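You operate a simulated robot arm through the tools that you are given. There is no shell and no other tool. Be economical: measure what you need, move in short steps, check, and stop when the job is done.

The job below is to be done with a simulated two-armed robot. You get a single attempt, and the scene is never put back.

## Task
Lift the clamped wheel, try the release with both hands, lower it and show the green card.
Fine: balance to LOADED before you lift; try while it hangs at the top; it stays clamped; the card goes into the holder; leave the other cards.
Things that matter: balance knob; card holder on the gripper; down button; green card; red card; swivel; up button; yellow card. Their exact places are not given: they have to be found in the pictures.

Only the result counts: the job must be done as asked and must still hold three seconds after the hand-in. Knocking over, shifting, dropping, spilling or breaking anything else fails it.

## Robot
Two 7-joint arms with two-finger parallel grippers on one trunk, on a base that drives. Base frame: it is fixed to the floor where the robot stands at the start and does not move with it; the origin is under the middle of the robot, x ahead of it, y to its left, z up. Readings come in m, degrees, newtons and seconds.
The left shoulder is at the start at [0.05, 0.187, 1.123], the right one opposite. With the tool pointing down near the work surface each hand reaches from about 0.1 to 0.66 m from the robot's upright axis, wherever it stands, measured 20 degrees to its own side. Places, roughly: balance knob [0.4, 0, 0.9]; card holder on the gripper [0.4, -0.2, 1.1]; down button [0.4, -0.2, 1.1]; swivel [0.5, -0.2, 2.1]; up button [0.4, -0.3, 1.1]. Payload 3.43 kg a hand.
Tool frame (each hand has its own): the origin (TCP) lies between the finger pads and is the grasp point; the fingertips stand 0.03 m ahead of it; z points along the fingers, y is the line along which they close. The gripper opens to 0.094 m. The fingers are 0.028 m wide and 0.01 m thick; the gripper's body (0.05 by 0.096 m) begins 0.055 m behind the TCP.
Orientation is told as [roll, pitch, yaw] about the base's x, y, z axes, in that order, counted from this pose: with the fingers straight down and closing along the base's y, the tool's x points along the base's -x, its y along +y and its z along -z.

## Interface
- The arms move only by the tool apply_moves. It takes "left_motion", "right_motion" or both (then of equal length, played together; a hand with none holds still); each is one flat list of numbers, 6 for each row, row after row: the shift along the base's x, y, z in m, then the turn, a rotation vector about the base's x, y, z in degrees. In form: [x, y, z, rx, ry, rz, x, y, z, rx, ry, rz, ...]. A call has 1 to 20 rows; each row shifts and turns the commanded pose from where the row before left it. "left_jaw" and "right_jaw" are, for a hand that has rows, the closure, from 0 (fully open) to 1 (shut), set as the call begins (left out, the last holds). A row lasts 0.2 s, in which the tool goes at most 0.05 m and 8.6 degrees; a call with a longer step from one row to the next is refused whole, and so is a gripper value outside its range. A pose out of reach is approached as far as the arm can. The call stops where the force on the tool passes 40 N (or 10 N more than at its start, if that is more) or the arm is blocked; 0.2 s more then pass. Each finger travels about 0.153 m/s and halts on what it meets, pressing with about 41 N; the grip force reading is that of the motor and also rises with nothing between the fingers. The clock runs only during rows and for 0.2 s after the last one: add rows that do not move to give the fingers time. It gives the time, the measured TCP pose, the force on the tool (base axes), the opening and the grip force at its end, in the units of the frame above (readings bear some noise), with the torque about the TCP (base axes, N m) and any sound that the robot's microphone picked up.
- Cameras (640 x 400 px; columns grow to the right, rows downward): "scene" is now at [0.147, -0.0307, 1.3188]; the picture's right is [-0.33, -0.94, 0.00], its down [-0.24, 0.08, -0.97] and it looks along [0.91, -0.32, -0.25] (base axes); focal length 214 px, centre (320, 200). "left" rides on the left gripper at [0.076, -0.014, -0.102] in its tool frame; the picture's right is [0.18, 0.98, 0.00], its down [-0.75, 0.14, -0.64] and it looks along [-0.63, 0.12, 0.77] (tool axes); focal length 243 px, centre (320, 200). "right" rides on the right gripper at [0.076, 0.014, -0.102] in its tool frame; the picture's right is [-0.18, 0.98, 0.00], its down [-0.75, -0.14, -0.64] and it looks along [-0.63, -0.12, 0.77] (tool axes); focal length 243 px, centre (320, 200).
- get_image(camera): a new picture of that camera. The clock stands still meanwhile.
- lift_body(by): slides the trunk up (or, below 0, down) by that many m; the arms and the scene camera ride with it, the base frame stays. It gives what a move gives, with no picture.
- roll_base(legs): drives the robot by 1 to 6 legs, each [ahead, left, turn to the left] in m, m and degrees, along the robot's own axes; the way and the turn of a leg run together, so that a leg with both is an arc; at most 1.5 m and 180 degrees a leg. The arms and the cameras ride along, it lands a little off, and it stops where it bumps. It gives what a move gives.
- aim_head(pan, tilt): turns the head with the scene camera to pan (to the left, within 80 degrees either way) and tilt (down, from -29 to 69), counted from straight ahead of the robot. It gives what a move gives.
- locate(camera, pixels): for up to 12 pixels [column, row] of the newest picture of that camera ("zoom" is the newest enlarged one), the place [x, y, z] in the base frame of the surface seen there, good to about 0.003 m. The clock stands still meanwhile.
- enlarge(camera, box): a new picture of the part [left, top, right, bottom] of that camera's present view, enlarged. The clock stands still meanwhile.
- job_done(): hands the job in; it is judged then, once.

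Work in short steps. Measure before you move; look again where a grasp or a placing could have gone wrong, and mend it. You have 80 turns and 70 pictures in all, those below and enlarged ones among them. Open the grippers and draw the arms clear of the work before you hand the job in, unless the task says otherwise; then end with one line.

The tools are called after "Call:" as a command line: name --argument value ..., lists and objects as JSON in quotes. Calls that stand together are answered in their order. apply_moves: Moves the arms, as the interface text tells. Its arguments: {"type":"object","properties":{"left_motion":{"type":"array"},"left_jaw":{"type":"number"},"right_motion":{"type":"array"},"right_jaw":{"type":"number"}},"required":[]} The other tools are called the same way: lift_body (by) slides the trunk up or down; roll_base (legs) drives the base; aim_head (pan, tilt) turns the head that bears the scene camera; get_image (camera) takes a picture; locate (camera, pixels) gives the place of the surface under pixels of a picture; enlarge (camera, box) takes an enlarged picture of a part of a camera's view; job_done () hands the job in.

At the start:

```text
clock: 0.0
left_tcp_pos: [0.3411, 0.0044, 1.3253]
left_tool_rot: [-0.1, 0.1, 0.0]
left_force: [-0.3, 0.5, 0.1]
left_wrist_torque: [0.04, 0.0, 0.0]
left_opening: 0.094
left_finger_force: 0.0
right_tcp_pos: [0.2312, -0.2501, 1.3249]
right_tool_rot: [0.0, -0.1, 0.1]
right_force: [-0.1, -0.2, 0.4]
right_wrist_torque: [0.03, -0.02, 0.01]
right_opening: 0.0942
right_finger_force: 0.0
trunk travel left (down, up): [-0.338, 0.093]
robot x, y, heading: [0.0015, 0.0036, 0.0]
head pan, tilt: [-19.3, 14.7]
```

scene: 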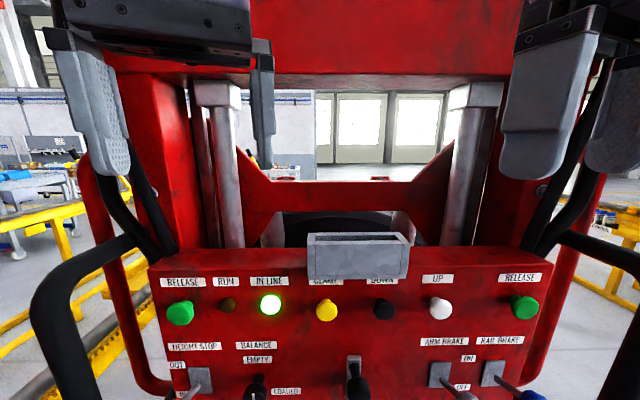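
right: 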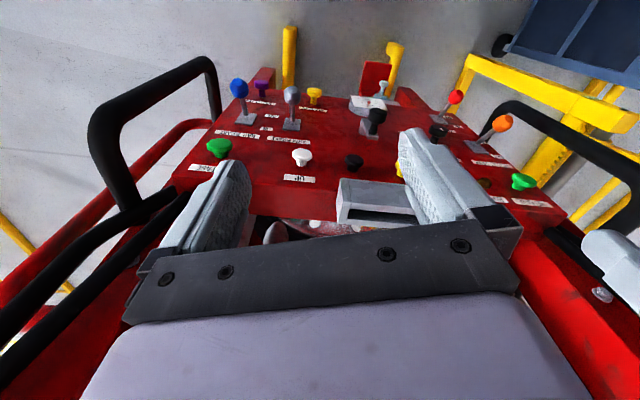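
left: 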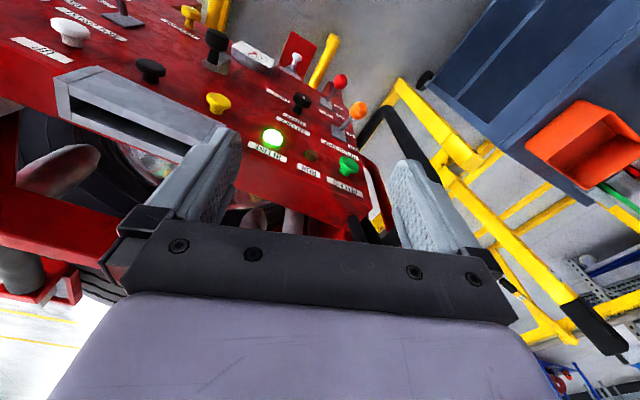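

The panel shows two green RELEASE buttons, a white UP, a black DOWN and a BALANCE lever, plus the grey holder. I'll tilt the head down to see the lower panel and look for the cards.

Call:
aim_head --pan -19 --tilt 45

Call:
get_image --camera "scene"

```text
clock: 0.9
left_tcp_pos: [0.3428, 0.0047, 1.3256]
left_tool_rot: [-0.1, -0.1, 0.1]
left_force: [-0.6, 0.1, -0.1]
left_wrist_torque: [0.01, 0.0, -0.02]
left_opening: 0.0942
left_finger_force: 0.1
right_tcp_pos: [0.2317, -0.2507, 1.3243]
right_tool_rot: [0.0, 0.0, 0.0]
right_force: [-0.4, 0.2, -0.4]
right_wrist_torque: [0.04, -0.01, -0.01]
right_opening: 0.094
right_finger_force: 0.2
trunk travel left (down, up): [-0.338, 0.093]
robot x, y, heading: [0.0002, -0.0, -0.2]
head pan, tilt: [-19.0, 45.0]
```

```text
66 pictures are left
```

scene: 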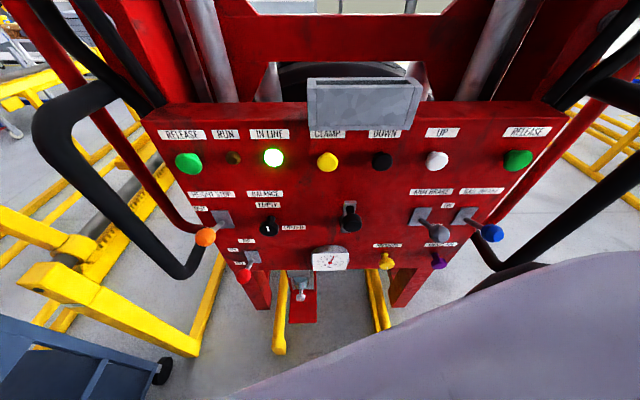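

Panel is well visible. I'll enlarge the panel for the knob and labels and look left where the cart (lower left) may hold the cards.

Call:
enlarge --camera "scene" --box '[140, 70, 580, 310]'

Call:
locate --camera "scene" --pixels '[[189, 164], [274, 157], [327, 162], [382, 161], [437, 160], [518, 160], [269, 227], [268, 195], [320, 82], [415, 84], [315, 125], [350, 222]]'

Call:
aim_head --pan 35 --tilt 45

Call:
get_image --camera "scene"

```text
1.45 times, centred on (360, 190) of scene
```

zoom: 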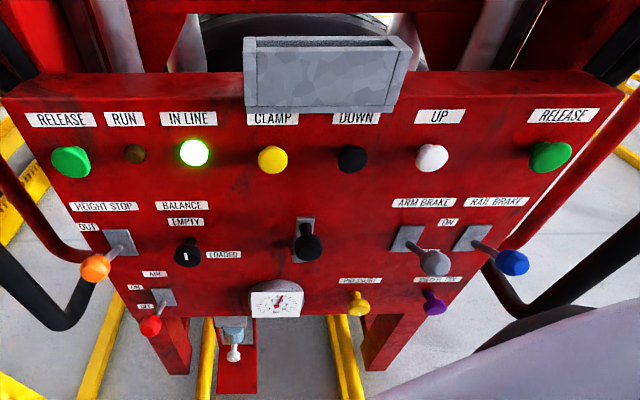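

```text
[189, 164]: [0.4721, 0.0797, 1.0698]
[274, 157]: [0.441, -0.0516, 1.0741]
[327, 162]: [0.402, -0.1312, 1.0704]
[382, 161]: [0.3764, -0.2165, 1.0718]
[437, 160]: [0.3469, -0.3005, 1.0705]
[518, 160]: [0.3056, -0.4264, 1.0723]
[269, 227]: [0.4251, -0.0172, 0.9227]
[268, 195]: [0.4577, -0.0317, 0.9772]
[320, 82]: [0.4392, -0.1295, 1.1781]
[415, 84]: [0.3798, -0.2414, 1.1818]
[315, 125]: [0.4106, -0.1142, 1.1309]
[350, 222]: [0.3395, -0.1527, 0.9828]
```

```text
clock: 2.2
left_tcp_pos: [0.3414, 0.0038, 1.3254]
left_tool_rot: [0.0, 0.0, 0.1]
left_force: [0.6, 0.3, 0.2]
left_wrist_torque: [-0.01, 0.03, 0.02]
left_opening: 0.0942
left_finger_force: 0.2
right_tcp_pos: [0.2319, -0.2509, 1.3253]
right_tool_rot: [0.0, 0.1, 0.0]
right_force: [1.1, 0.2, 0.0]
right_wrist_torque: [-0.02, 0.03, 0.02]
right_opening: 0.0939
right_finger_force: 0.0
trunk travel left (down, up): [-0.338, 0.093]
robot x, y, heading: [-0.0002, 0.001, 0.0]
head pan, tilt: [35.0, 45.0]
```

```text
64 pictures are left
```

scene: 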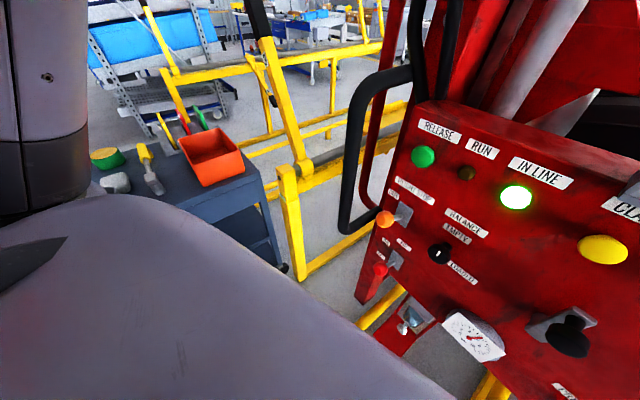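

The knob's white pointer points up at EMPTY, LOADED is to its right. The cart on the left holds an orange bin with coloured things; enlarging that.

Call:
enlarge --camera "scene" --box '[80, 80, 280, 205]'

Call:
enlarge --camera "scene" --box '[380, 180, 540, 280]'

Call:
locate --camera "scene" --pixels '[[200, 118], [180, 100], [163, 128], [245, 165], [200, 184], [180, 140], [100, 195], [240, 195], [115, 185], [435, 254], [467, 271], [455, 240]]'

```text
3.20 times, centred on (180, 142) of scene
```

zoom: 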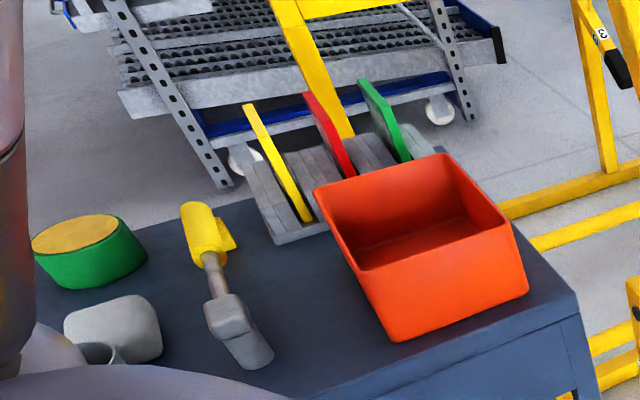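

```text
4.00 times, centred on (460, 230) of scene
```

zoom: 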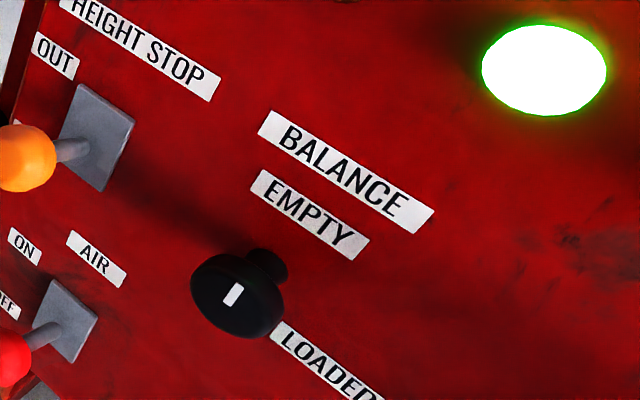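

```text
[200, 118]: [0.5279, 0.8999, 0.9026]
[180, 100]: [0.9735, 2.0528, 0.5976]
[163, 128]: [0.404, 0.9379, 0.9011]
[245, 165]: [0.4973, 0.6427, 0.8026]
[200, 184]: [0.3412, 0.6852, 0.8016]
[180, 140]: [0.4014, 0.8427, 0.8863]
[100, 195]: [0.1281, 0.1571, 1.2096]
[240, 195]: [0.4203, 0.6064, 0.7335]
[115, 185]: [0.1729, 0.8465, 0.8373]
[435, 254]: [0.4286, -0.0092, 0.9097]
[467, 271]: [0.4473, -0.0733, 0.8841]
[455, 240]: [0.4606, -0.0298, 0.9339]
```

The balance knob is near (0.43,-0.01,0.915), with its axis along the panel normal, about -18° in yaw. I'll back off a little and turn square to the panel, then measure again.

Call:
roll_base --legs '[[-0.14, 0, 0], [0, 0, -18.2]]'

Call:
aim_head --pan 0 --tilt 40

Call:
get_image --camera "scene"

```text
clock: 4.5
left_tcp_pos: [0.188, -0.0994, 1.3246]
left_tool_rot: [-0.1, 0.0, -17.6]
left_force: [0.2, 0.3, 0.1]
left_wrist_torque: [0.01, 0.02, -0.04]
left_opening: 0.0938
left_finger_force: 0.1
right_tcp_pos: [0.0073, -0.3097, 1.3249]
right_tool_rot: [-0.1, 0.0, -17.6]
right_force: [0.2, 0.5, -0.3]
right_wrist_torque: [-0.01, -0.01, -0.02]
right_opening: 0.0939
right_finger_force: 0.0
trunk travel left (down, up): [-0.338, 0.093]
robot x, y, heading: [-0.1368, -0.0055, -17.6]
head pan, tilt: [35.0, 45.0]
```

```text
clock: 5.5
left_tcp_pos: [0.1879, -0.0991, 1.3247]
left_tool_rot: [-0.1, 0.0, -17.6]
left_force: [0.4, 0.0, 0.2]
left_wrist_torque: [-0.02, 0.0, 0.0]
left_opening: 0.0941
left_finger_force: 0.1
right_tcp_pos: [0.0059, -0.3092, 1.3258]
right_tool_rot: [0.1, 0.0, -17.6]
right_force: [-1.0, -0.3, -0.2]
right_wrist_torque: [-0.02, -0.01, 0.01]
right_opening: 0.0943
right_finger_force: 0.0
trunk travel left (down, up): [-0.338, 0.093]
robot x, y, heading: [-0.1386, 0.0009, -17.7]
head pan, tilt: [0.0, 40.0]
```

```text
61 pictures are left
```

scene: 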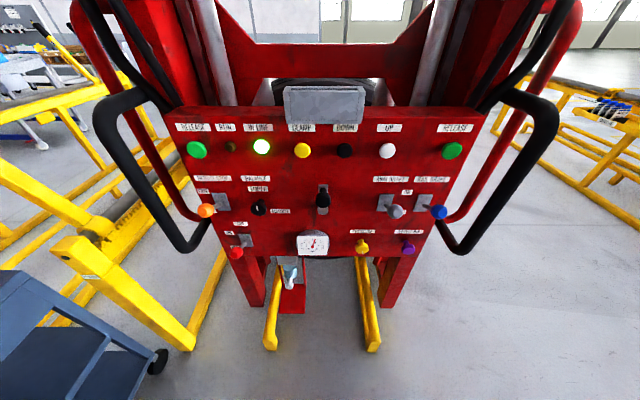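

The robot is square to the panel now. Enlarging the panel to measure the knob, the buttons and the panel plane.

Call:
enlarge --camera "scene" --box '[170, 80, 330, 180]'

Call:
enlarge --camera "scene" --box '[180, 160, 340, 260]'

Call:
locate --camera "scene" --pixels '[[196, 150], [345, 150], [388, 150], [452, 150], [300, 220], [185, 170], [440, 170], [258, 206], [205, 210], [236, 253], [120, 98], [550, 110]]'

Call:
locate --camera "zoom" --pixels '[[312, 165], [312, 190], [312, 215], [285, 188], [340, 188], [310, 120], [400, 205], [250, 230], [375, 260], [320, 180], [300, 200], [340, 160]]'

```text
4.00 times, centred on (250, 130) of scene
```

zoom: 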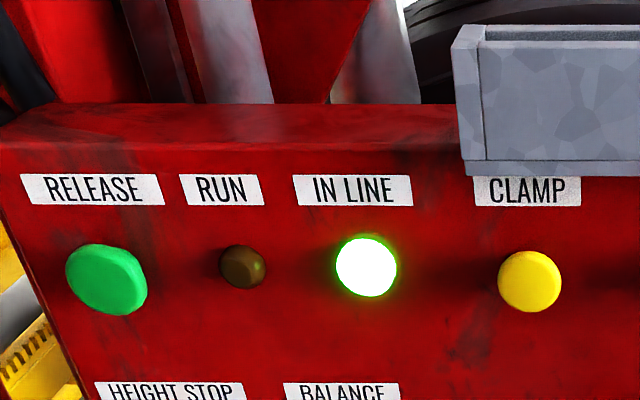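

```text
4.00 times, centred on (260, 210) of scene
```

zoom: 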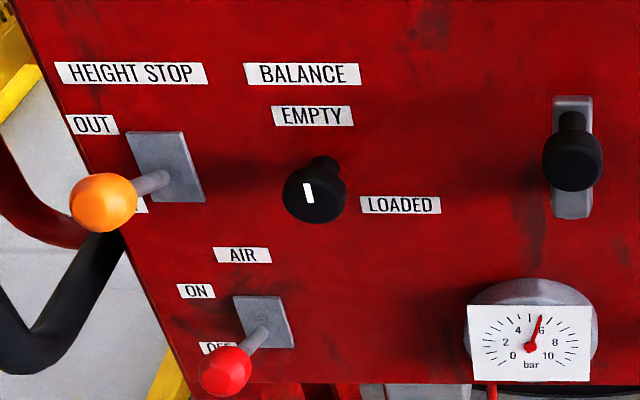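

```text
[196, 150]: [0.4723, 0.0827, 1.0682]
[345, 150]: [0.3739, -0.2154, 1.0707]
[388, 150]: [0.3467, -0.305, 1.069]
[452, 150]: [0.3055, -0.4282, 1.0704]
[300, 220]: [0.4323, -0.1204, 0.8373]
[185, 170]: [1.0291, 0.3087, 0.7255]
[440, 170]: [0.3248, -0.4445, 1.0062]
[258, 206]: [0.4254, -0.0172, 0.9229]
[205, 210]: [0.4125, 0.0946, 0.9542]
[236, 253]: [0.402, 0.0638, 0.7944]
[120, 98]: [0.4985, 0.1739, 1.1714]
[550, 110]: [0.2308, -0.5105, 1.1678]
```

```text
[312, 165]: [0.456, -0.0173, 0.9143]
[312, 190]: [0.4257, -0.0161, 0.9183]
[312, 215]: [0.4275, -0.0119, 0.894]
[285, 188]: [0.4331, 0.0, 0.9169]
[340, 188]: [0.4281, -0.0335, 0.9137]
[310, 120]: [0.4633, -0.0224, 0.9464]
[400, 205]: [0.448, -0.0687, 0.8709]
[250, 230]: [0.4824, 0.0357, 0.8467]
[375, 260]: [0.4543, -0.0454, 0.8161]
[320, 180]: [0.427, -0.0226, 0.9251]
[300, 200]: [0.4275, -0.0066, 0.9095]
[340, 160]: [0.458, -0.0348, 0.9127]
```

The panel is a vertical plane with inward normal n=(0.950,-0.312,0) at distance d=0.447. The knob face is about 0.037 wide, centred near d 0.41, lateral 0.1185, z 0.91. I'll bring the left hand in front of it with fingers along n, rolled -45° for the later quarter turn.

Call:
apply_moves --left_motion '[0.0105, 0.0113, -0.0378, -2.55, -7.77, 0, 0.0105, 0.0113, -0.0378, -2.55, -7.77, 0, 0.0105, 0.0113, -0.0378, -2.55, -7.77, 0, 0.0105, 0.0113, -0.0378, -2.55, -7.77, 0, 0.0105, 0.0113, -0.0378, -2.55, -7.77, 0, 0.0105, 0.0113, -0.0378, -2.55, -7.77, 0, 0.0105, 0.0113, -0.0378, -2.55, -7.77, 0, 0.0105, 0.0113, -0.0378, -2.55, -7.77, 0, 0.0105, 0.0113, -0.0378, -2.55, -7.77, 0, 0.0105, 0.0113, -0.0378, -2.55, -7.77, 0, 0.0105, 0.0113, -0.0378, -2.55, -7.77, 0, 0, 0, 0, -7.125, 2.34, 0, 0, 0, 0, -7.125, 2.34, 0, 0, 0, 0, -7.125, 2.34, 0, 0, 0, 0, -7.125, 2.34, 0, 0, 0, 0, -7.125, 2.34, 0, 0, 0, 0, -7.125, 2.34, 0]'

Call:
get_image --camera "left"

Call:
get_image --camera "scene"

```text
clock: 9.1
left_tcp_pos: [0.3043, 0.0252, 0.9086]
left_tool_rot: [-90.0, -44.2, 71.8]
left_force: [-0.4, 0.7, 0.3]
left_wrist_torque: [-0.02, -0.01, -0.02]
left_opening: 0.0942
left_finger_force: 0.1
right_tcp_pos: [0.0073, -0.3097, 1.3245]
right_tool_rot: [-0.1, 0.0, -17.7]
right_force: [0.5, -0.2, -0.2]
right_wrist_torque: [-0.01, 0.03, 0.03]
right_opening: 0.0941
right_finger_force: 0.1
trunk travel left (down, up): [-0.338, 0.093]
robot x, y, heading: [-0.1378, -0.0007, -17.8]
head pan, tilt: [0.0, 40.0]
```

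```text
58 pictures are left
```

left: 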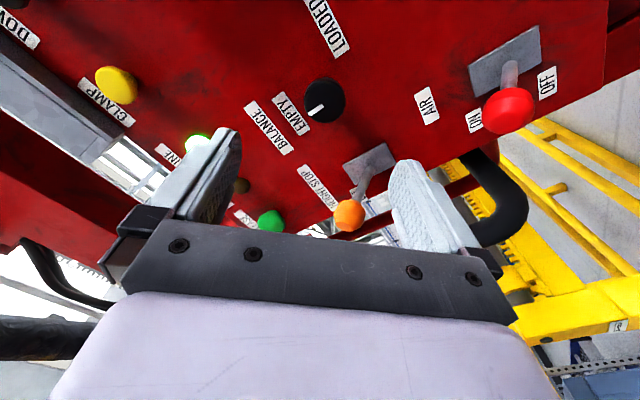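

```text
57 pictures are left
```

scene: 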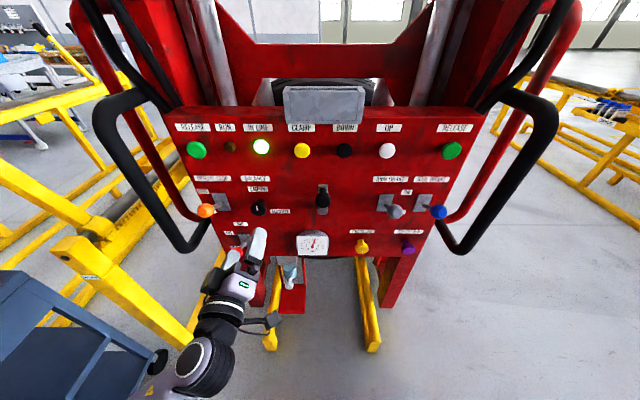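

The knob is seen well at (324,101) in the left picture; measuring its rim and label from here.

Call:
enlarge --camera "left" --box '[244, 40, 404, 140]'

Call:
locate --camera "left" --pixels '[[324, 84], [324, 118], [308, 100], [341, 100], [314, 111], [324, 101]]'

```text
4.00 times, centred on (324, 90) of left
```

zoom: 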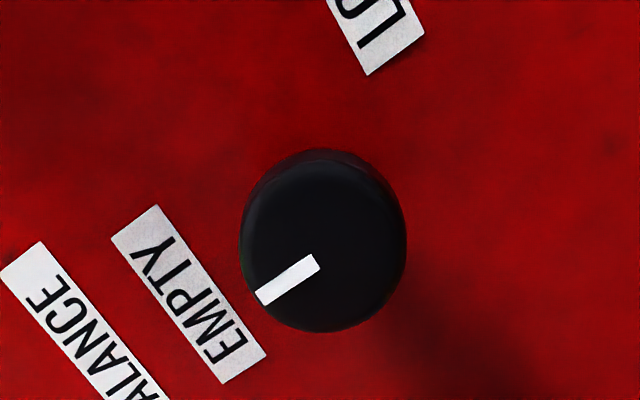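

```text
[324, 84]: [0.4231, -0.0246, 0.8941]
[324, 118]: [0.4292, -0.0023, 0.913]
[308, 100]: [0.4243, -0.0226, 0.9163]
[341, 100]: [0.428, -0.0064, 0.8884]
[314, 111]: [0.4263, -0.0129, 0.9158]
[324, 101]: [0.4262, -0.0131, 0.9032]
```

Knob centre is (0.426,-0.014,0.9025) with its pointer straight at EMPTY. I'll advance the open fingers around it, then close.

Call:
apply_moves --left_motion '[0.029, -0.00925, -0.0015, 0, 0, 0, 0.029, -0.00925, -0.0015, 0, 0, 0, 0.029, -0.00925, -0.0015, 0, 0, 0, 0.029, -0.00925, -0.0015, 0, 0, 0, 0, 0, 0, 0, 0, 0]'

Call:
apply_moves --left_motion '[0, 0, 0, 0, 0, 0, 0, 0, 0, 0, 0, 0, 0, 0, 0, 0, 0, 0]' --left_jaw 1

Call:
get_image --camera "left"

```text
clock: 10.3
left_tcp_pos: [0.4217, -0.0124, 0.9015]
left_tool_rot: [-90.0, -44.4, 71.9]
left_force: [-0.3, -0.7, -0.1]
left_wrist_torque: [-0.02, 0.0, 0.01]
left_opening: 0.0939
left_finger_force: 0.0
right_tcp_pos: [0.0074, -0.3088, 1.3265]
right_tool_rot: [0.0, 0.0, -17.6]
right_force: [0.9, 0.2, -0.8]
right_wrist_torque: [-0.02, 0.02, 0.0]
right_opening: 0.0941
right_finger_force: 0.1
trunk travel left (down, up): [-0.338, 0.093]
robot x, y, heading: [-0.1332, 0.0003, -17.8]
head pan, tilt: [0.0, 40.0]
```

```text
clock: 11.1
left_tcp_pos: [0.4223, -0.0135, 0.9033]
left_tool_rot: [-90.1, -44.3, 71.8]
left_force: [4.4, -3.1, 3.3]
left_wrist_torque: [0.01, 0.04, -0.3]
left_opening: 0.0392
left_finger_force: 45.1
right_tcp_pos: [0.0064, -0.3095, 1.3251]
right_tool_rot: [0.0, 0.1, -17.7]
right_force: [0.6, 0.7, 0.6]
right_wrist_torque: [-0.03, 0.0, 0.02]
right_opening: 0.0939
right_finger_force: 0.0
trunk travel left (down, up): [-0.338, 0.093]
robot x, y, heading: [-0.1354, -0.002, -17.7]
head pan, tilt: [0.0, 40.0]
```

```text
55 pictures are left
```

left: 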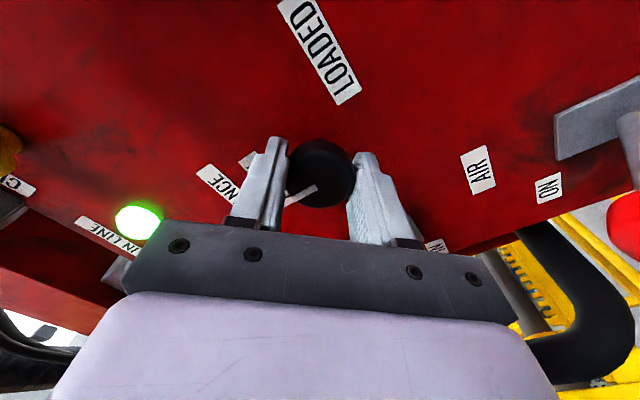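

The knob is gripped (opening 0.039). Turning it clockwise (about +n) by 75° first, watching the torque.

Call:
apply_moves --left_motion '[0, 0, 0, 7.125, -2.34, 0, 0, 0, 0, 7.125, -2.34, 0, 0, 0, 0, 7.125, -2.34, 0, 0, 0, 0, 7.125, -2.34, 0, 0, 0, 0, 7.125, -2.34, 0, 0, 0, 0, 7.125, -2.34, 0, 0, 0, 0, 7.125, -2.34, 0, 0, 0, 0, 7.125, -2.34, 0, 0, 0, 0, 7.125, -2.34, 0, 0, 0, 0, 7.125, -2.34, 0]'

Call:
apply_moves --left_motion '[0, 0, 0, 4.75, -1.56, 0, 0, 0, 0, 4.75, -1.56, 0, 0, 0, 0, 4.75, -1.56, 0]'

Call:
get_image --camera "left"

```text
clock: 13.3
left_tcp_pos: [0.4212, -0.0103, 0.9025]
left_tool_rot: [89.9, -60.5, -107.9]
left_force: [32.8, -5.5, 9.5]
left_wrist_torque: [0.13, 0.48, 0.37]
left_opening: 0.0394
left_finger_force: 44.7
right_tcp_pos: [0.0111, -0.3094, 1.3243]
right_tool_rot: [0.0, 0.1, -17.6]
right_force: [-0.7, 0.3, 0.0]
right_wrist_torque: [-0.04, -0.02, 0.06]
right_opening: 0.0942
right_finger_force: 0.0
trunk travel left (down, up): [-0.338, 0.093]
robot x, y, heading: [-0.1374, -0.0003, -17.7]
head pan, tilt: [0.0, 40.0]
```

```text
clock: 14.1
left_tcp_pos: [0.4217, -0.0102, 0.9032]
left_tool_rot: [89.9, -45.6, -107.9]
left_force: [29.6, 2.3, 6.3]
left_wrist_torque: [-0.23, -0.66, -0.39]
left_opening: 0.0392
left_finger_force: 45.2
right_tcp_pos: [0.0096, -0.3094, 1.3237]
right_tool_rot: [0.0, 0.1, -17.5]
right_force: [0.0, 0.2, 0.5]
right_wrist_torque: [0.0, 0.0, 0.0]
right_opening: 0.0941
right_finger_force: 0.2
trunk travel left (down, up): [-0.338, 0.093]
robot x, y, heading: [-0.1408, -0.0031, -17.6]
head pan, tilt: [0.0, 40.0]
```

```text
54 pictures are left
```

left: 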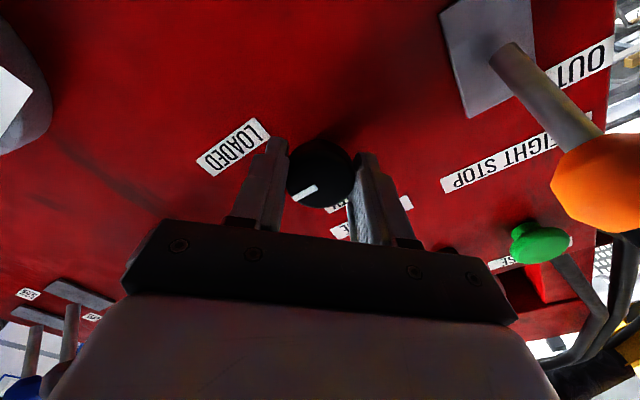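

90° turned with no stop felt. I'll open and withdraw a bit to see where the pointer stands against LOADED.

Call:
apply_moves --left_motion '[0, 0, 0, 0, 0, 0, 0, 0, 0, 0, 0, 0, 0, 0, 0, 0, 0, 0]' --left_jaw 0

Call:
apply_moves --left_motion '[-0.0285, 0.0094, 0, 0, 0, 0, -0.0285, 0.0094, 0, 0, 0, 0, -0.0285, 0.0094, 0, 0, 0, 0, -0.0285, 0.0094, 0, 0, 0, 0]'

Call:
enlarge --camera "left" --box '[204, 20, 444, 170]'

Call:
enlarge --camera "scene" --box '[180, 160, 340, 260]'

```text
clock: 14.9
left_tcp_pos: [0.4189, -0.0123, 0.9041]
left_tool_rot: [89.8, -45.7, -108.1]
left_force: [-0.2, 0.7, -0.1]
left_wrist_torque: [-0.03, -0.01, 0.0]
left_opening: 0.0939
left_finger_force: 0.0
right_tcp_pos: [0.0062, -0.3091, 1.3252]
right_tool_rot: [-0.1, 0.0, -17.7]
right_force: [-0.5, 0.0, -0.4]
right_wrist_torque: [0.01, -0.02, 0.0]
right_opening: 0.094
right_finger_force: 0.1
trunk travel left (down, up): [-0.338, 0.093]
robot x, y, heading: [-0.1389, 0.0011, -17.8]
head pan, tilt: [0.0, 40.0]
```

```text
clock: 16.1
left_tcp_pos: [0.3296, 0.0626, 0.9103]
left_tool_rot: [92.5, -42.2, -105.5]
left_force: [0.2, 0.7, -0.4]
left_wrist_torque: [0.0, -0.01, -0.01]
left_opening: 0.0941
left_finger_force: 0.1
right_tcp_pos: [0.0077, -0.3096, 1.3245]
right_tool_rot: [0.0, 0.0, -17.6]
right_force: [-0.4, -0.6, -0.8]
right_wrist_torque: [-0.02, 0.02, 0.0]
right_opening: 0.0939
right_finger_force: 0.0
trunk travel left (down, up): [-0.338, 0.093]
robot x, y, heading: [-0.1371, -0.0029, -17.7]
head pan, tilt: [0.0, 40.0]
stopped in row 4 (left hand): the arm was blocked; the commanded pose is now the measured one
```

```text
2.67 times, centred on (324, 95) of left
```

zoom: 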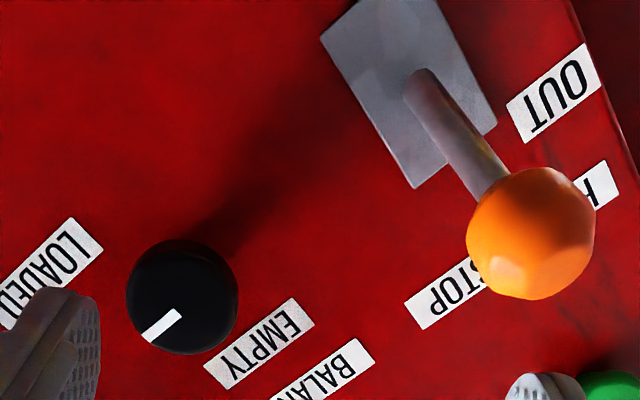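

```text
4.00 times, centred on (260, 210) of scene
```

zoom: 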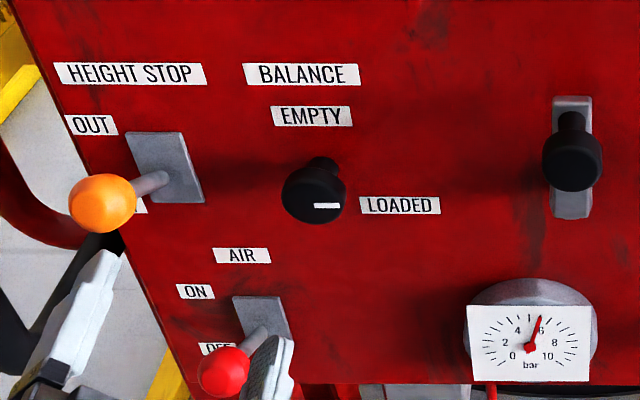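

The pointer is now exactly at LOADED; levers have not moved. The arm hit a joint limit on retreat, so I'll unwind the left hand's roll while drawing back to in front of the left RELEASE button, with the jaw closed.

Call:
apply_moves --left_motion '[-0.019, 0.006, 0, -7.125, 2.34, 0, -0.019, 0.006, 0, -7.125, 2.34, 0, -0.019, 0.006, 0, -7.125, 2.34, 0, 0, 0.02, 0.04, -7.125, 2.34, 0, 0, 0.02, 0.04, -7.125, 2.34, 0, 0, 0.015, 0.04, -7.125, 2.34, 0, 0, 0.01, 0.04, 0, 0, 0, 0, 0, 0, 0, 0, 0]' --left_jaw 1

```text
clock: 17.9
left_tcp_pos: [0.3397, 0.1054, 0.9971]
left_tool_rot: [56.4, -86.6, -70.3]
left_force: [-0.2, 0.7, 0.1]
left_wrist_torque: [-0.01, -0.01, -0.02]
left_opening: 0.0
left_finger_force: 32.5
left hand out of reach, approached as far as the arm can: row 4, 5, 6, 7
right_tcp_pos: [0.0075, -0.3099, 1.3239]
right_tool_rot: [0.0, 0.1, -17.6]
right_force: [-0.2, -0.2, -0.7]
right_wrist_torque: [-0.01, 0.0, -0.02]
right_opening: 0.0938
right_finger_force: 0.0
trunk travel left (down, up): [-0.338, 0.093]
robot x, y, heading: [-0.1367, 0.002, -17.3]
head pan, tilt: [0.0, 40.0]
```

The hand is too close to the body for this pose; backing the base 0.12 m gives the arms room.

Call:
roll_base --legs '[[-0.12, 0, 0]]'

Call:
get_image --camera "scene"

```text
clock: 19.1
left_tcp_pos: [0.2272, 0.1411, 0.9971]
left_tool_rot: [57.4, -86.6, -71.4]
left_force: [-0.3, -0.2, -0.2]
left_wrist_torque: [0.01, 0.02, -0.04]
left_opening: 0.0
left_finger_force: 32.8
right_tcp_pos: [-0.1073, -0.2723, 1.3251]
right_tool_rot: [0.1, -0.1, -17.7]
right_force: [-0.6, -0.1, -0.6]
right_wrist_torque: [0.0, -0.05, -0.02]
right_opening: 0.094
right_finger_force: 0.1
trunk travel left (down, up): [-0.338, 0.093]
robot x, y, heading: [-0.247, 0.0295, -17.4]
head pan, tilt: [0.0, 40.0]
```

```text
51 pictures are left
```

scene: 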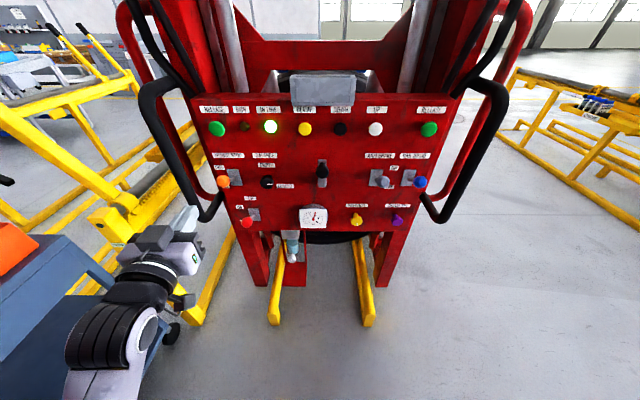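

Now I'll bring the right hand, closed and pointing along n, to a spot before the white UP button at about (0.347,-0.303,1.069).

Call:
apply_moves --right_motion '[0.0332, 0, -0.0234, -2.55, -7.77, 0, 0.0332, 0, -0.0234, -2.55, -7.77, 0, 0.0332, 0, -0.0234, -2.55, -7.77, 0, 0.0332, 0, -0.0234, -2.55, -7.77, 0, 0.0332, 0, -0.0234, -2.55, -7.77, 0, 0.0332, 0, -0.0234, -2.55, -7.77, 0, 0.0332, 0, -0.0234, -2.55, -7.77, 0, 0.0332, 0, -0.0234, -2.55, -7.77, 0, 0.0332, 0, -0.0234, -2.55, -7.77, 0, 0.0332, 0, -0.0234, -2.55, -7.77, 0, 0.0332, 0, -0.0234, -2.55, -7.77, 0]' --right_jaw 1

Call:
get_image --camera "right"

```text
clock: 21.5
left_tcp_pos: [0.2267, 0.1419, 0.9954]
left_tool_rot: [57.0, -86.5, -71.0]
left_force: [0.4, -0.5, 0.5]
left_wrist_torque: [-0.01, 0.02, -0.03]
left_opening: 0.0004
left_finger_force: 32.8
right_tcp_pos: [0.2349, -0.2783, 1.1198]
right_tool_rot: [-5.3, -84.8, -13.1]
right_force: [1.0, 0.1, 0.0]
right_wrist_torque: [-0.02, 0.03, -0.01]
right_opening: 0.0
right_finger_force: 32.4
right hand out of reach, approached as far as the arm can: row 11
trunk travel left (down, up): [-0.338, 0.093]
robot x, y, heading: [-0.2533, 0.0396, -17.5]
head pan, tilt: [0.0, 40.0]
```

```text
50 pictures are left
```

right: 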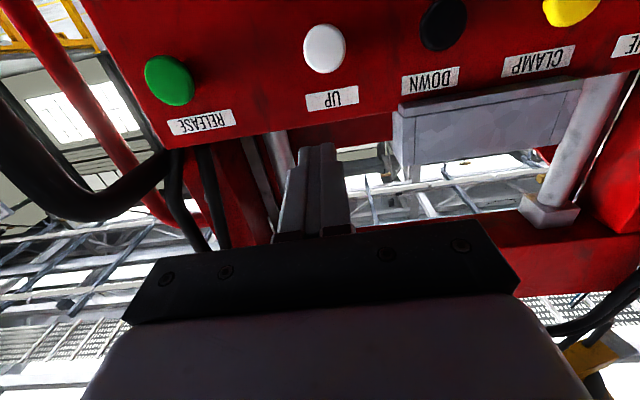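

The right arm cannot quite get level here (stopped at z 1.12). Measuring the buttons from this view; I'll then press with the fingers tilted about 25° downward instead.

Call:
locate --camera "right" --pixels '[[324, 48], [306, 48], [343, 48], [324, 28], [324, 68], [169, 80], [443, 25], [324, 98], [147, 80], [191, 80]]'

Call:
apply_moves --right_motion '[0, 0, 0, 2.5, 7.6, 0, 0, 0, 0, 2.5, 7.6, 0, 0, 0, 0, 1.6, 4.7, 0]'

```text
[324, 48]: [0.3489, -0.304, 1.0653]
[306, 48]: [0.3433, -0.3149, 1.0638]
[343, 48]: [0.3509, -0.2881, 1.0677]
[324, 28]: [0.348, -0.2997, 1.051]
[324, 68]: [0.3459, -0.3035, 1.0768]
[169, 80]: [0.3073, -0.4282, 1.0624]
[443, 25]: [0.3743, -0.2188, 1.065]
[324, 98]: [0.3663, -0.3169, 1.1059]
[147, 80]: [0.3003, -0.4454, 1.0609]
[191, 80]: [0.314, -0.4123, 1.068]
```

```text
clock: 22.3
left_tcp_pos: [0.2275, 0.1416, 0.9959]
left_tool_rot: [57.0, -86.5, -70.9]
left_force: [1.0, -0.9, 1.0]
left_wrist_torque: [-0.02, -0.02, 0.01]
left_opening: 0.0
left_finger_force: 33.4
right_tcp_pos: [0.233, -0.2785, 1.1174]
right_tool_rot: [-1.1, -63.7, -17.1]
right_force: [-0.1, 0.0, 0.2]
right_wrist_torque: [-0.01, -0.01, 0.0]
right_opening: 0.0
right_finger_force: 32.9
trunk travel left (down, up): [-0.338, 0.093]
robot x, y, heading: [-0.2502, 0.0407, -17.6]
head pan, tilt: [0.0, 40.0]
```

Orientation is right now (pitch -64). Moving the fingertips to ~15 mm in front of UP (centre d 0.424, lateral -0.178, z 1.064) and checking the view.

Call:
apply_moves --right_motion '[0, 0, -0.018, 0, 0, 0, 0, 0, -0.018, 0, 0, 0, 0, 0, -0.017, 0, 0, 0, 0.034, -0.004, 0, 0, 0, 0, 0.034, -0.004, 0, 0, 0, 0, 0, 0, 0, 0, 0, 0]'

Call:
get_image --camera "right"

Call:
enlarge --camera "scene" --box '[280, 80, 460, 200]'

```text
clock: 23.7
left_tcp_pos: [0.2263, 0.1403, 0.9968]
left_tool_rot: [57.1, -86.7, -71.1]
left_force: [0.4, 0.0, 0.3]
left_wrist_torque: [0.04, -0.01, 0.0]
left_opening: 0.0
left_finger_force: 33.0
right_tcp_pos: [0.2823, -0.3044, 1.0723]
right_tool_rot: [-1.1, -63.7, -17.1]
right_force: [-1.0, -0.2, -0.1]
right_wrist_torque: [-0.01, 0.0, -0.03]
right_opening: 0.0
right_finger_force: 33.1
right hand out of reach, approached as far as the arm can: row 4, 5
trunk travel left (down, up): [-0.338, 0.093]
robot x, y, heading: [-0.2493, 0.0376, -17.5]
head pan, tilt: [0.0, 40.0]
```

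```text
49 pictures are left
```

right: 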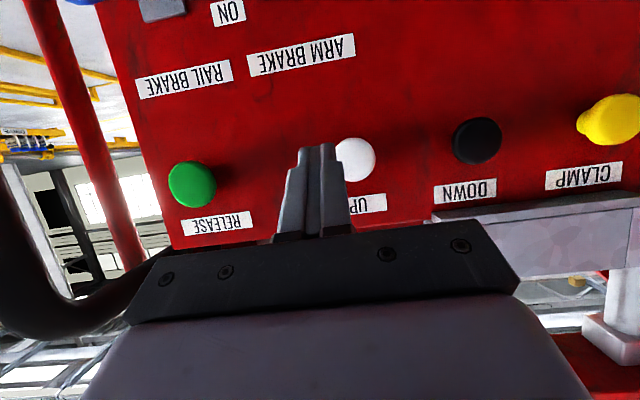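

```text
3.33 times, centred on (370, 140) of scene
```

zoom: 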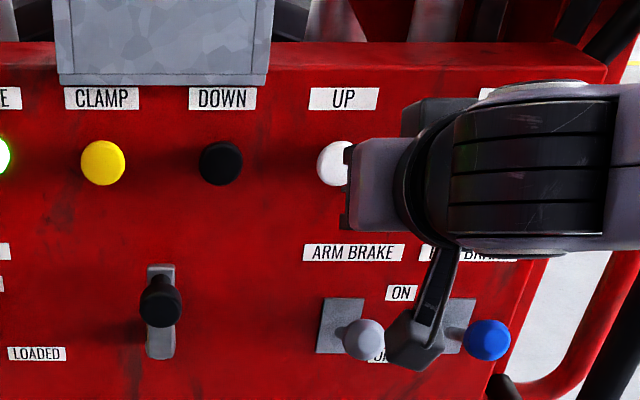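

The arm is at full stretch here, so the robot should stand ~0.08 m closer. Retract the right hand, roll ahead 0.08 and re-read.

Call:
apply_moves --right_motion '[-0.036, 0.012, 0, 0, 0, 0, -0.036, 0.012, 0, 0, 0, 0, -0.03, 0.01, 0, 0, 0, 0, 0, 0, 0, 0, 0, 0]'

Call:
roll_base --legs '[[0.08, 0, 0]]'

```text
clock: 24.7
left_tcp_pos: [0.2271, 0.1425, 0.9962]
left_tool_rot: [56.9, -86.7, -70.9]
left_force: [0.1, 0.9, -0.4]
left_wrist_torque: [0.0, -0.03, -0.01]
left_opening: 0.0
left_finger_force: 32.8
right_tcp_pos: [0.1764, -0.2702, 1.0698]
right_tool_rot: [-1.1, -63.7, -17.1]
right_force: [0.2, -0.1, -0.5]
right_wrist_torque: [-0.01, 0.02, -0.01]
right_opening: 0.0
right_finger_force: 33.0
trunk travel left (down, up): [-0.338, 0.093]
robot x, y, heading: [-0.254, 0.0337, -17.7]
head pan, tilt: [0.0, 40.0]
```

```text
clock: 25.8
left_tcp_pos: [0.3024, 0.1172, 0.9968]
left_tool_rot: [56.5, -86.6, -70.6]
left_force: [-0.1, 0.6, 0.3]
left_wrist_torque: [0.0, -0.04, -0.01]
left_opening: 0.0001
left_finger_force: 32.8
right_tcp_pos: [0.2525, -0.2944, 1.0694]
right_tool_rot: [-1.1, -63.7, -17.2]
right_force: [-0.7, -0.7, 0.8]
right_wrist_torque: [-0.01, 0.02, 0.0]
right_opening: 0.0
right_finger_force: 32.9
trunk travel left (down, up): [-0.338, 0.093]
robot x, y, heading: [-0.1785, 0.0101, -17.6]
head pan, tilt: [0.0, 40.0]
```

Now align with UP and stop ~6 mm in front of it.

Call:
apply_moves --right_motion '[0.0071, 0.0215, -0.0055, 0, 0, 0, 0.025, -0.0082, 0, 0, 0, 0, 0.025, -0.0082, 0, 0, 0, 0, 0, 0, 0, 0, 0, 0]'

Call:
get_image --camera "right"

```text
clock: 26.8
left_tcp_pos: [0.302, 0.1165, 0.9969]
left_tool_rot: [57.2, -86.6, -71.0]
left_force: [0.3, 0.2, 0.0]
left_wrist_torque: [0.0, -0.03, 0.01]
left_opening: 0.0
left_finger_force: 32.9
right_tcp_pos: [0.3109, -0.2901, 1.0623]
right_tool_rot: [-1.1, -63.8, -17.2]
right_force: [-1.0, -1.5, -0.2]
right_wrist_torque: [0.04, -0.01, -0.01]
right_opening: 0.0002
right_finger_force: 33.4
trunk travel left (down, up): [-0.338, 0.093]
robot x, y, heading: [-0.1706, 0.0137, -17.5]
head pan, tilt: [0.0, 40.0]
```

```text
47 pictures are left
```

right: 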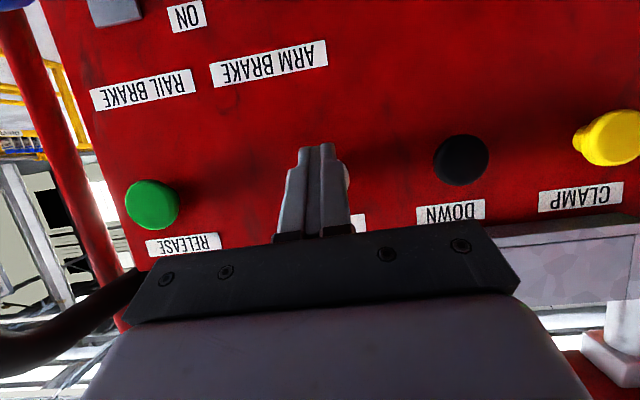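

Fingers are over the UP button. Press in slow 4 mm steps and hold, watching force and sound.

Call:
apply_moves --right_motion '[0.0038, -0.00125, 0, 0, 0, 0, 0.0038, -0.00125, 0, 0, 0, 0, 0.0038, -0.00125, 0, 0, 0, 0, 0.0038, -0.00125, 0, 0, 0, 0, 0, 0, 0, 0, 0, 0, 0, 0, 0, 0, 0, 0]'

Call:
get_image --camera "scene"

```text
clock: 28.2
left_tcp_pos: [0.3017, 0.1168, 0.9962]
left_tool_rot: [57.5, -86.6, -71.3]
left_force: [0.0, 0.3, -0.9]
left_wrist_torque: [0.03, -0.01, 0.02]
left_opening: 0.0
left_finger_force: 33.0
right_tcp_pos: [0.3224, -0.2966, 1.0643]
right_tool_rot: [-1.1, -63.7, -17.0]
right_force: [-3.1, 2.7, 0.4]
right_wrist_torque: [-0.01, 0.02, 0.07]
right_opening: 0.0
right_finger_force: 33.2
right hand out of reach, approached as far as the arm can: row 4
trunk travel left (down, up): [-0.338, 0.093]
robot x, y, heading: [-0.1717, 0.013, -17.6]
head pan, tilt: [0.0, 40.0]
heard: click
```

```text
46 pictures are left
```

scene: 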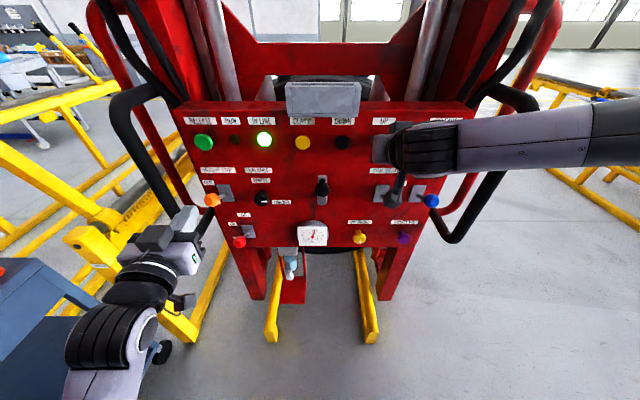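

A click was heard. Checking whether the panel has risen.

Call:
locate --camera "scene" --pixels '[[203, 142], [303, 143], [263, 199], [343, 143]]'

Call:
apply_moves --right_motion '[0, 0, 0, 0, 0, 0, 0, 0, 0, 0, 0, 0, 0, 0, 0, 0, 0, 0, 0, 0, 0, 0, 0, 0, 0, 0, 0, 0, 0, 0]'

Call:
get_image --camera "scene"

```text
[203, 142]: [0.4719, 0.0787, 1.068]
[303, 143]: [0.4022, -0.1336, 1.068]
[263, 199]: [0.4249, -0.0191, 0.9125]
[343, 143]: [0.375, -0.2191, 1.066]
```

```text
clock: 29.4
left_tcp_pos: [0.3029, 0.1171, 0.9974]
left_tool_rot: [57.4, -86.6, -71.3]
left_force: [0.5, -0.1, -0.2]
left_wrist_torque: [0.04, -0.02, 0.0]
left_opening: 0.0
left_finger_force: 33.5
right_tcp_pos: [0.3225, -0.2969, 1.0657]
right_tool_rot: [-1.2, -63.8, -17.3]
right_force: [-3.3, 3.0, -0.3]
right_wrist_torque: [0.03, 0.01, 0.05]
right_opening: 0.0
right_finger_force: 32.8
trunk travel left (down, up): [-0.338, 0.093]
robot x, y, heading: [-0.1751, 0.0122, -17.5]
head pan, tilt: [0.0, 40.0]
```

```text
45 pictures are left
```

scene: 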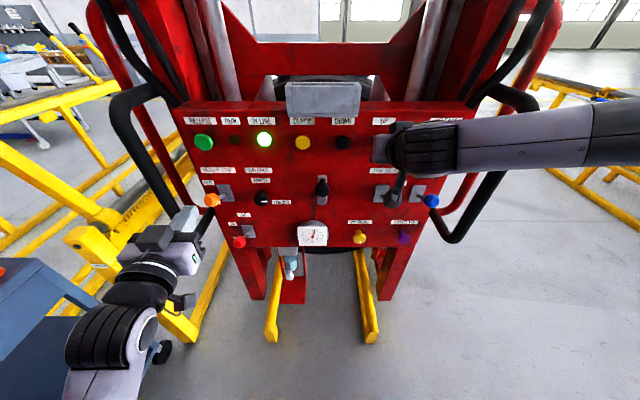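

The panel hasn't moved although the button clicked. Let me look up at the mast/swivel before pushing further.

Call:
aim_head --pan 0 --tilt -25

Call:
get_image --camera "scene"

Call:
aim_head --pan 0 --tilt 12

Call:
get_image --camera "scene"

```text
clock: 30.8
left_tcp_pos: [0.3014, 0.1176, 0.9973]
left_tool_rot: [57.4, -86.6, -71.3]
left_force: [0.8, 0.5, 0.4]
left_wrist_torque: [0.03, 0.01, -0.01]
left_opening: 0.0
left_finger_force: 33.4
right_tcp_pos: [0.3222, -0.2963, 1.0643]
right_tool_rot: [-1.2, -63.9, -17.3]
right_force: [-3.2, 2.4, -1.7]
right_wrist_torque: [0.0, 0.02, 0.04]
right_opening: 0.0
right_finger_force: 33.0
trunk travel left (down, up): [-0.338, 0.093]
robot x, y, heading: [-0.176, 0.0111, -17.5]
head pan, tilt: [0.0, -25.0]
```

```text
44 pictures are left
```

scene: 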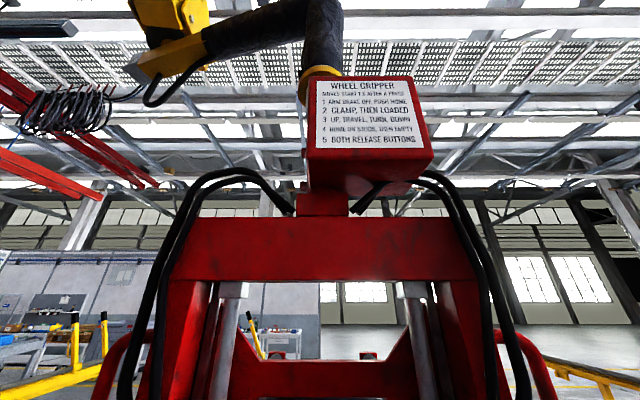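

```text
clock: 31.8
left_tcp_pos: [0.3029, 0.1175, 0.9972]
left_tool_rot: [57.4, -86.7, -71.3]
left_force: [-0.3, -0.2, 0.4]
left_wrist_torque: [-0.01, 0.0, 0.02]
left_opening: 0.0
left_finger_force: 32.9
right_tcp_pos: [0.3219, -0.296, 1.0652]
right_tool_rot: [-1.1, -63.8, -17.1]
right_force: [-3.5, 1.4, -0.8]
right_wrist_torque: [0.02, 0.0, 0.05]
right_opening: 0.0
right_finger_force: 32.8
trunk travel left (down, up): [-0.338, 0.093]
robot x, y, heading: [-0.1729, 0.0139, -17.4]
head pan, tilt: [0.0, 12.0]
```

```text
43 pictures are left
```

scene: 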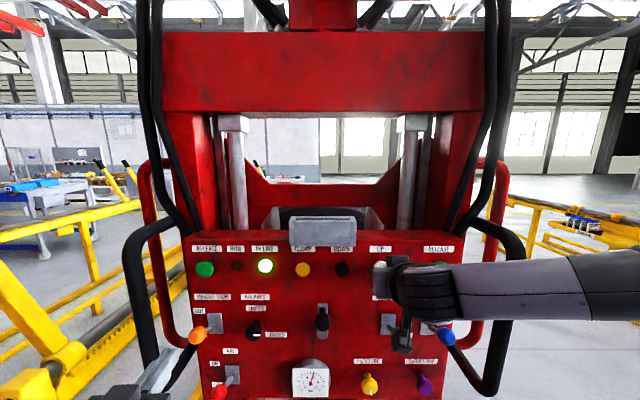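

There is an instruction placard on the swivel. Read it enlarged.

Call:
aim_head --pan 0 --tilt -25

Call:
enlarge --camera "scene" --box '[304, 68, 432, 156]'

```text
clock: 32.8
left_tcp_pos: [0.3018, 0.1164, 0.997]
left_tool_rot: [57.5, -86.6, -71.4]
left_force: [0.4, -0.1, 0.7]
left_wrist_torque: [0.0, -0.01, 0.04]
left_opening: 0.0
left_finger_force: 33.1
right_tcp_pos: [0.3222, -0.2965, 1.0649]
right_tool_rot: [-1.2, -63.8, -17.3]
right_force: [-3.5, 1.2, 0.0]
right_wrist_torque: [-0.01, 0.0, -0.01]
right_opening: 0.0
right_finger_force: 33.2
trunk travel left (down, up): [-0.338, 0.093]
robot x, y, heading: [-0.1729, 0.011, -17.7]
head pan, tilt: [0.0, -25.0]
```

```text
4.55 times, centred on (368, 112) of scene
```

zoom: 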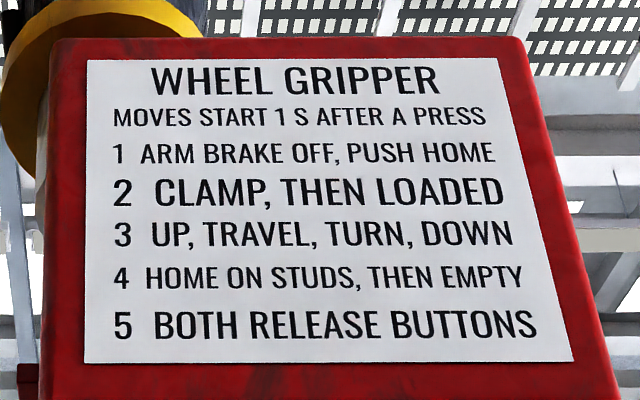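

"Moves start 1 s after a press." Holding may be what prevents it; I'll release the button, draw back and watch.

Call:
apply_moves --right_motion '[-0.03, 0.01, 0, 0, 0, 0, -0.03, 0.01, 0, 0, 0, 0, -0.02, 0.0065, 0, 0, 0, 0, 0, 0, 0, 0, 0, 0, 0, 0, 0, 0, 0, 0, 0, 0, 0, 0, 0, 0, 0, 0, 0, 0, 0, 0, 0, 0, 0, 0, 0, 0, 0, 0, 0, 0, 0, 0, 0, 0, 0, 0, 0, 0]'

Call:
aim_head --pan 0 --tilt 12

Call:
get_image --camera "scene"

```text
clock: 35.0
left_tcp_pos: [0.3019, 0.1168, 0.997]
left_tool_rot: [57.1, -86.6, -71.1]
left_force: [0.6, -0.4, -0.8]
left_wrist_torque: [0.02, 0.01, 0.01]
left_opening: 0.0
left_finger_force: 32.8
right_tcp_pos: [0.2427, -0.2688, 1.0651]
right_tool_rot: [-1.0, -63.8, -17.3]
right_force: [0.6, -0.3, 0.0]
right_wrist_torque: [0.02, -0.01, 0.03]
right_opening: 0.0
right_finger_force: 33.6
trunk travel left (down, up): [-0.338, 0.093]
robot x, y, heading: [-0.1759, 0.0087, -17.8]
head pan, tilt: [0.0, -25.0]
```

```text
clock: 36.0
left_tcp_pos: [0.303, 0.118, 0.9973]
left_tool_rot: [57.1, -86.6, -71.1]
left_force: [0.3, -0.7, -0.4]
left_wrist_torque: [0.01, 0.02, -0.01]
left_opening: 0.0
left_finger_force: 33.2
right_tcp_pos: [0.2437, -0.2699, 1.0651]
right_tool_rot: [-1.2, -63.7, -17.2]
right_force: [-0.6, 0.1, -0.1]
right_wrist_torque: [-0.03, 0.03, -0.01]
right_opening: 0.0
right_finger_force: 33.5
trunk travel left (down, up): [-0.338, 0.093]
robot x, y, heading: [-0.1743, 0.0122, -17.8]
head pan, tilt: [0.0, 12.0]
```

```text
41 pictures are left
```

scene: 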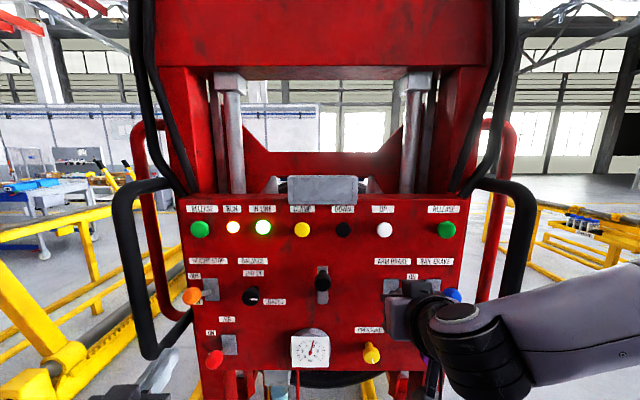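

RUN is lit and the panel is rising. The brake levers are coming up toward the right hand, so I draw it back right away.

Call:
apply_moves --right_motion '[-0.04, 0.013, 0, 0, 0, 0, -0.04, 0.013, 0, 0, 0, 0]'

Call:
get_image --camera "scene"

Call:
locate --camera "scene" --pixels '[[200, 230], [303, 230], [447, 230], [200, 215]]'

```text
clock: 36.6
left_tcp_pos: [0.3023, 0.1164, 0.9973]
left_tool_rot: [57.0, -86.5, -70.8]
left_force: [0.1, -0.2, 0.3]
left_wrist_torque: [0.0, 0.01, -0.02]
left_opening: 0.0
left_finger_force: 32.8
right_tcp_pos: [0.169, -0.243, 1.0634]
right_tool_rot: [-1.0, -63.6, -17.2]
right_force: [0.3, -0.1, 0.5]
right_wrist_torque: [-0.01, 0.01, -0.04]
right_opening: 0.0001
right_finger_force: 33.0
right hand out of reach, approached as far as the arm can: row 2
trunk travel left (down, up): [-0.338, 0.093]
robot x, y, heading: [-0.1711, 0.0146, -18.0]
head pan, tilt: [0.0, 12.0]
```

```text
40 pictures are left
```

scene: 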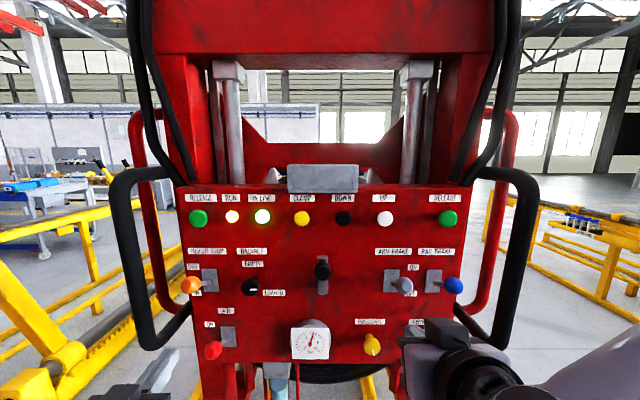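

```text
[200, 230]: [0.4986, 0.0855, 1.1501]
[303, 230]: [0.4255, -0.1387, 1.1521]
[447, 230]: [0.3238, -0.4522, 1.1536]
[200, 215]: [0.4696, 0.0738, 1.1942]
```

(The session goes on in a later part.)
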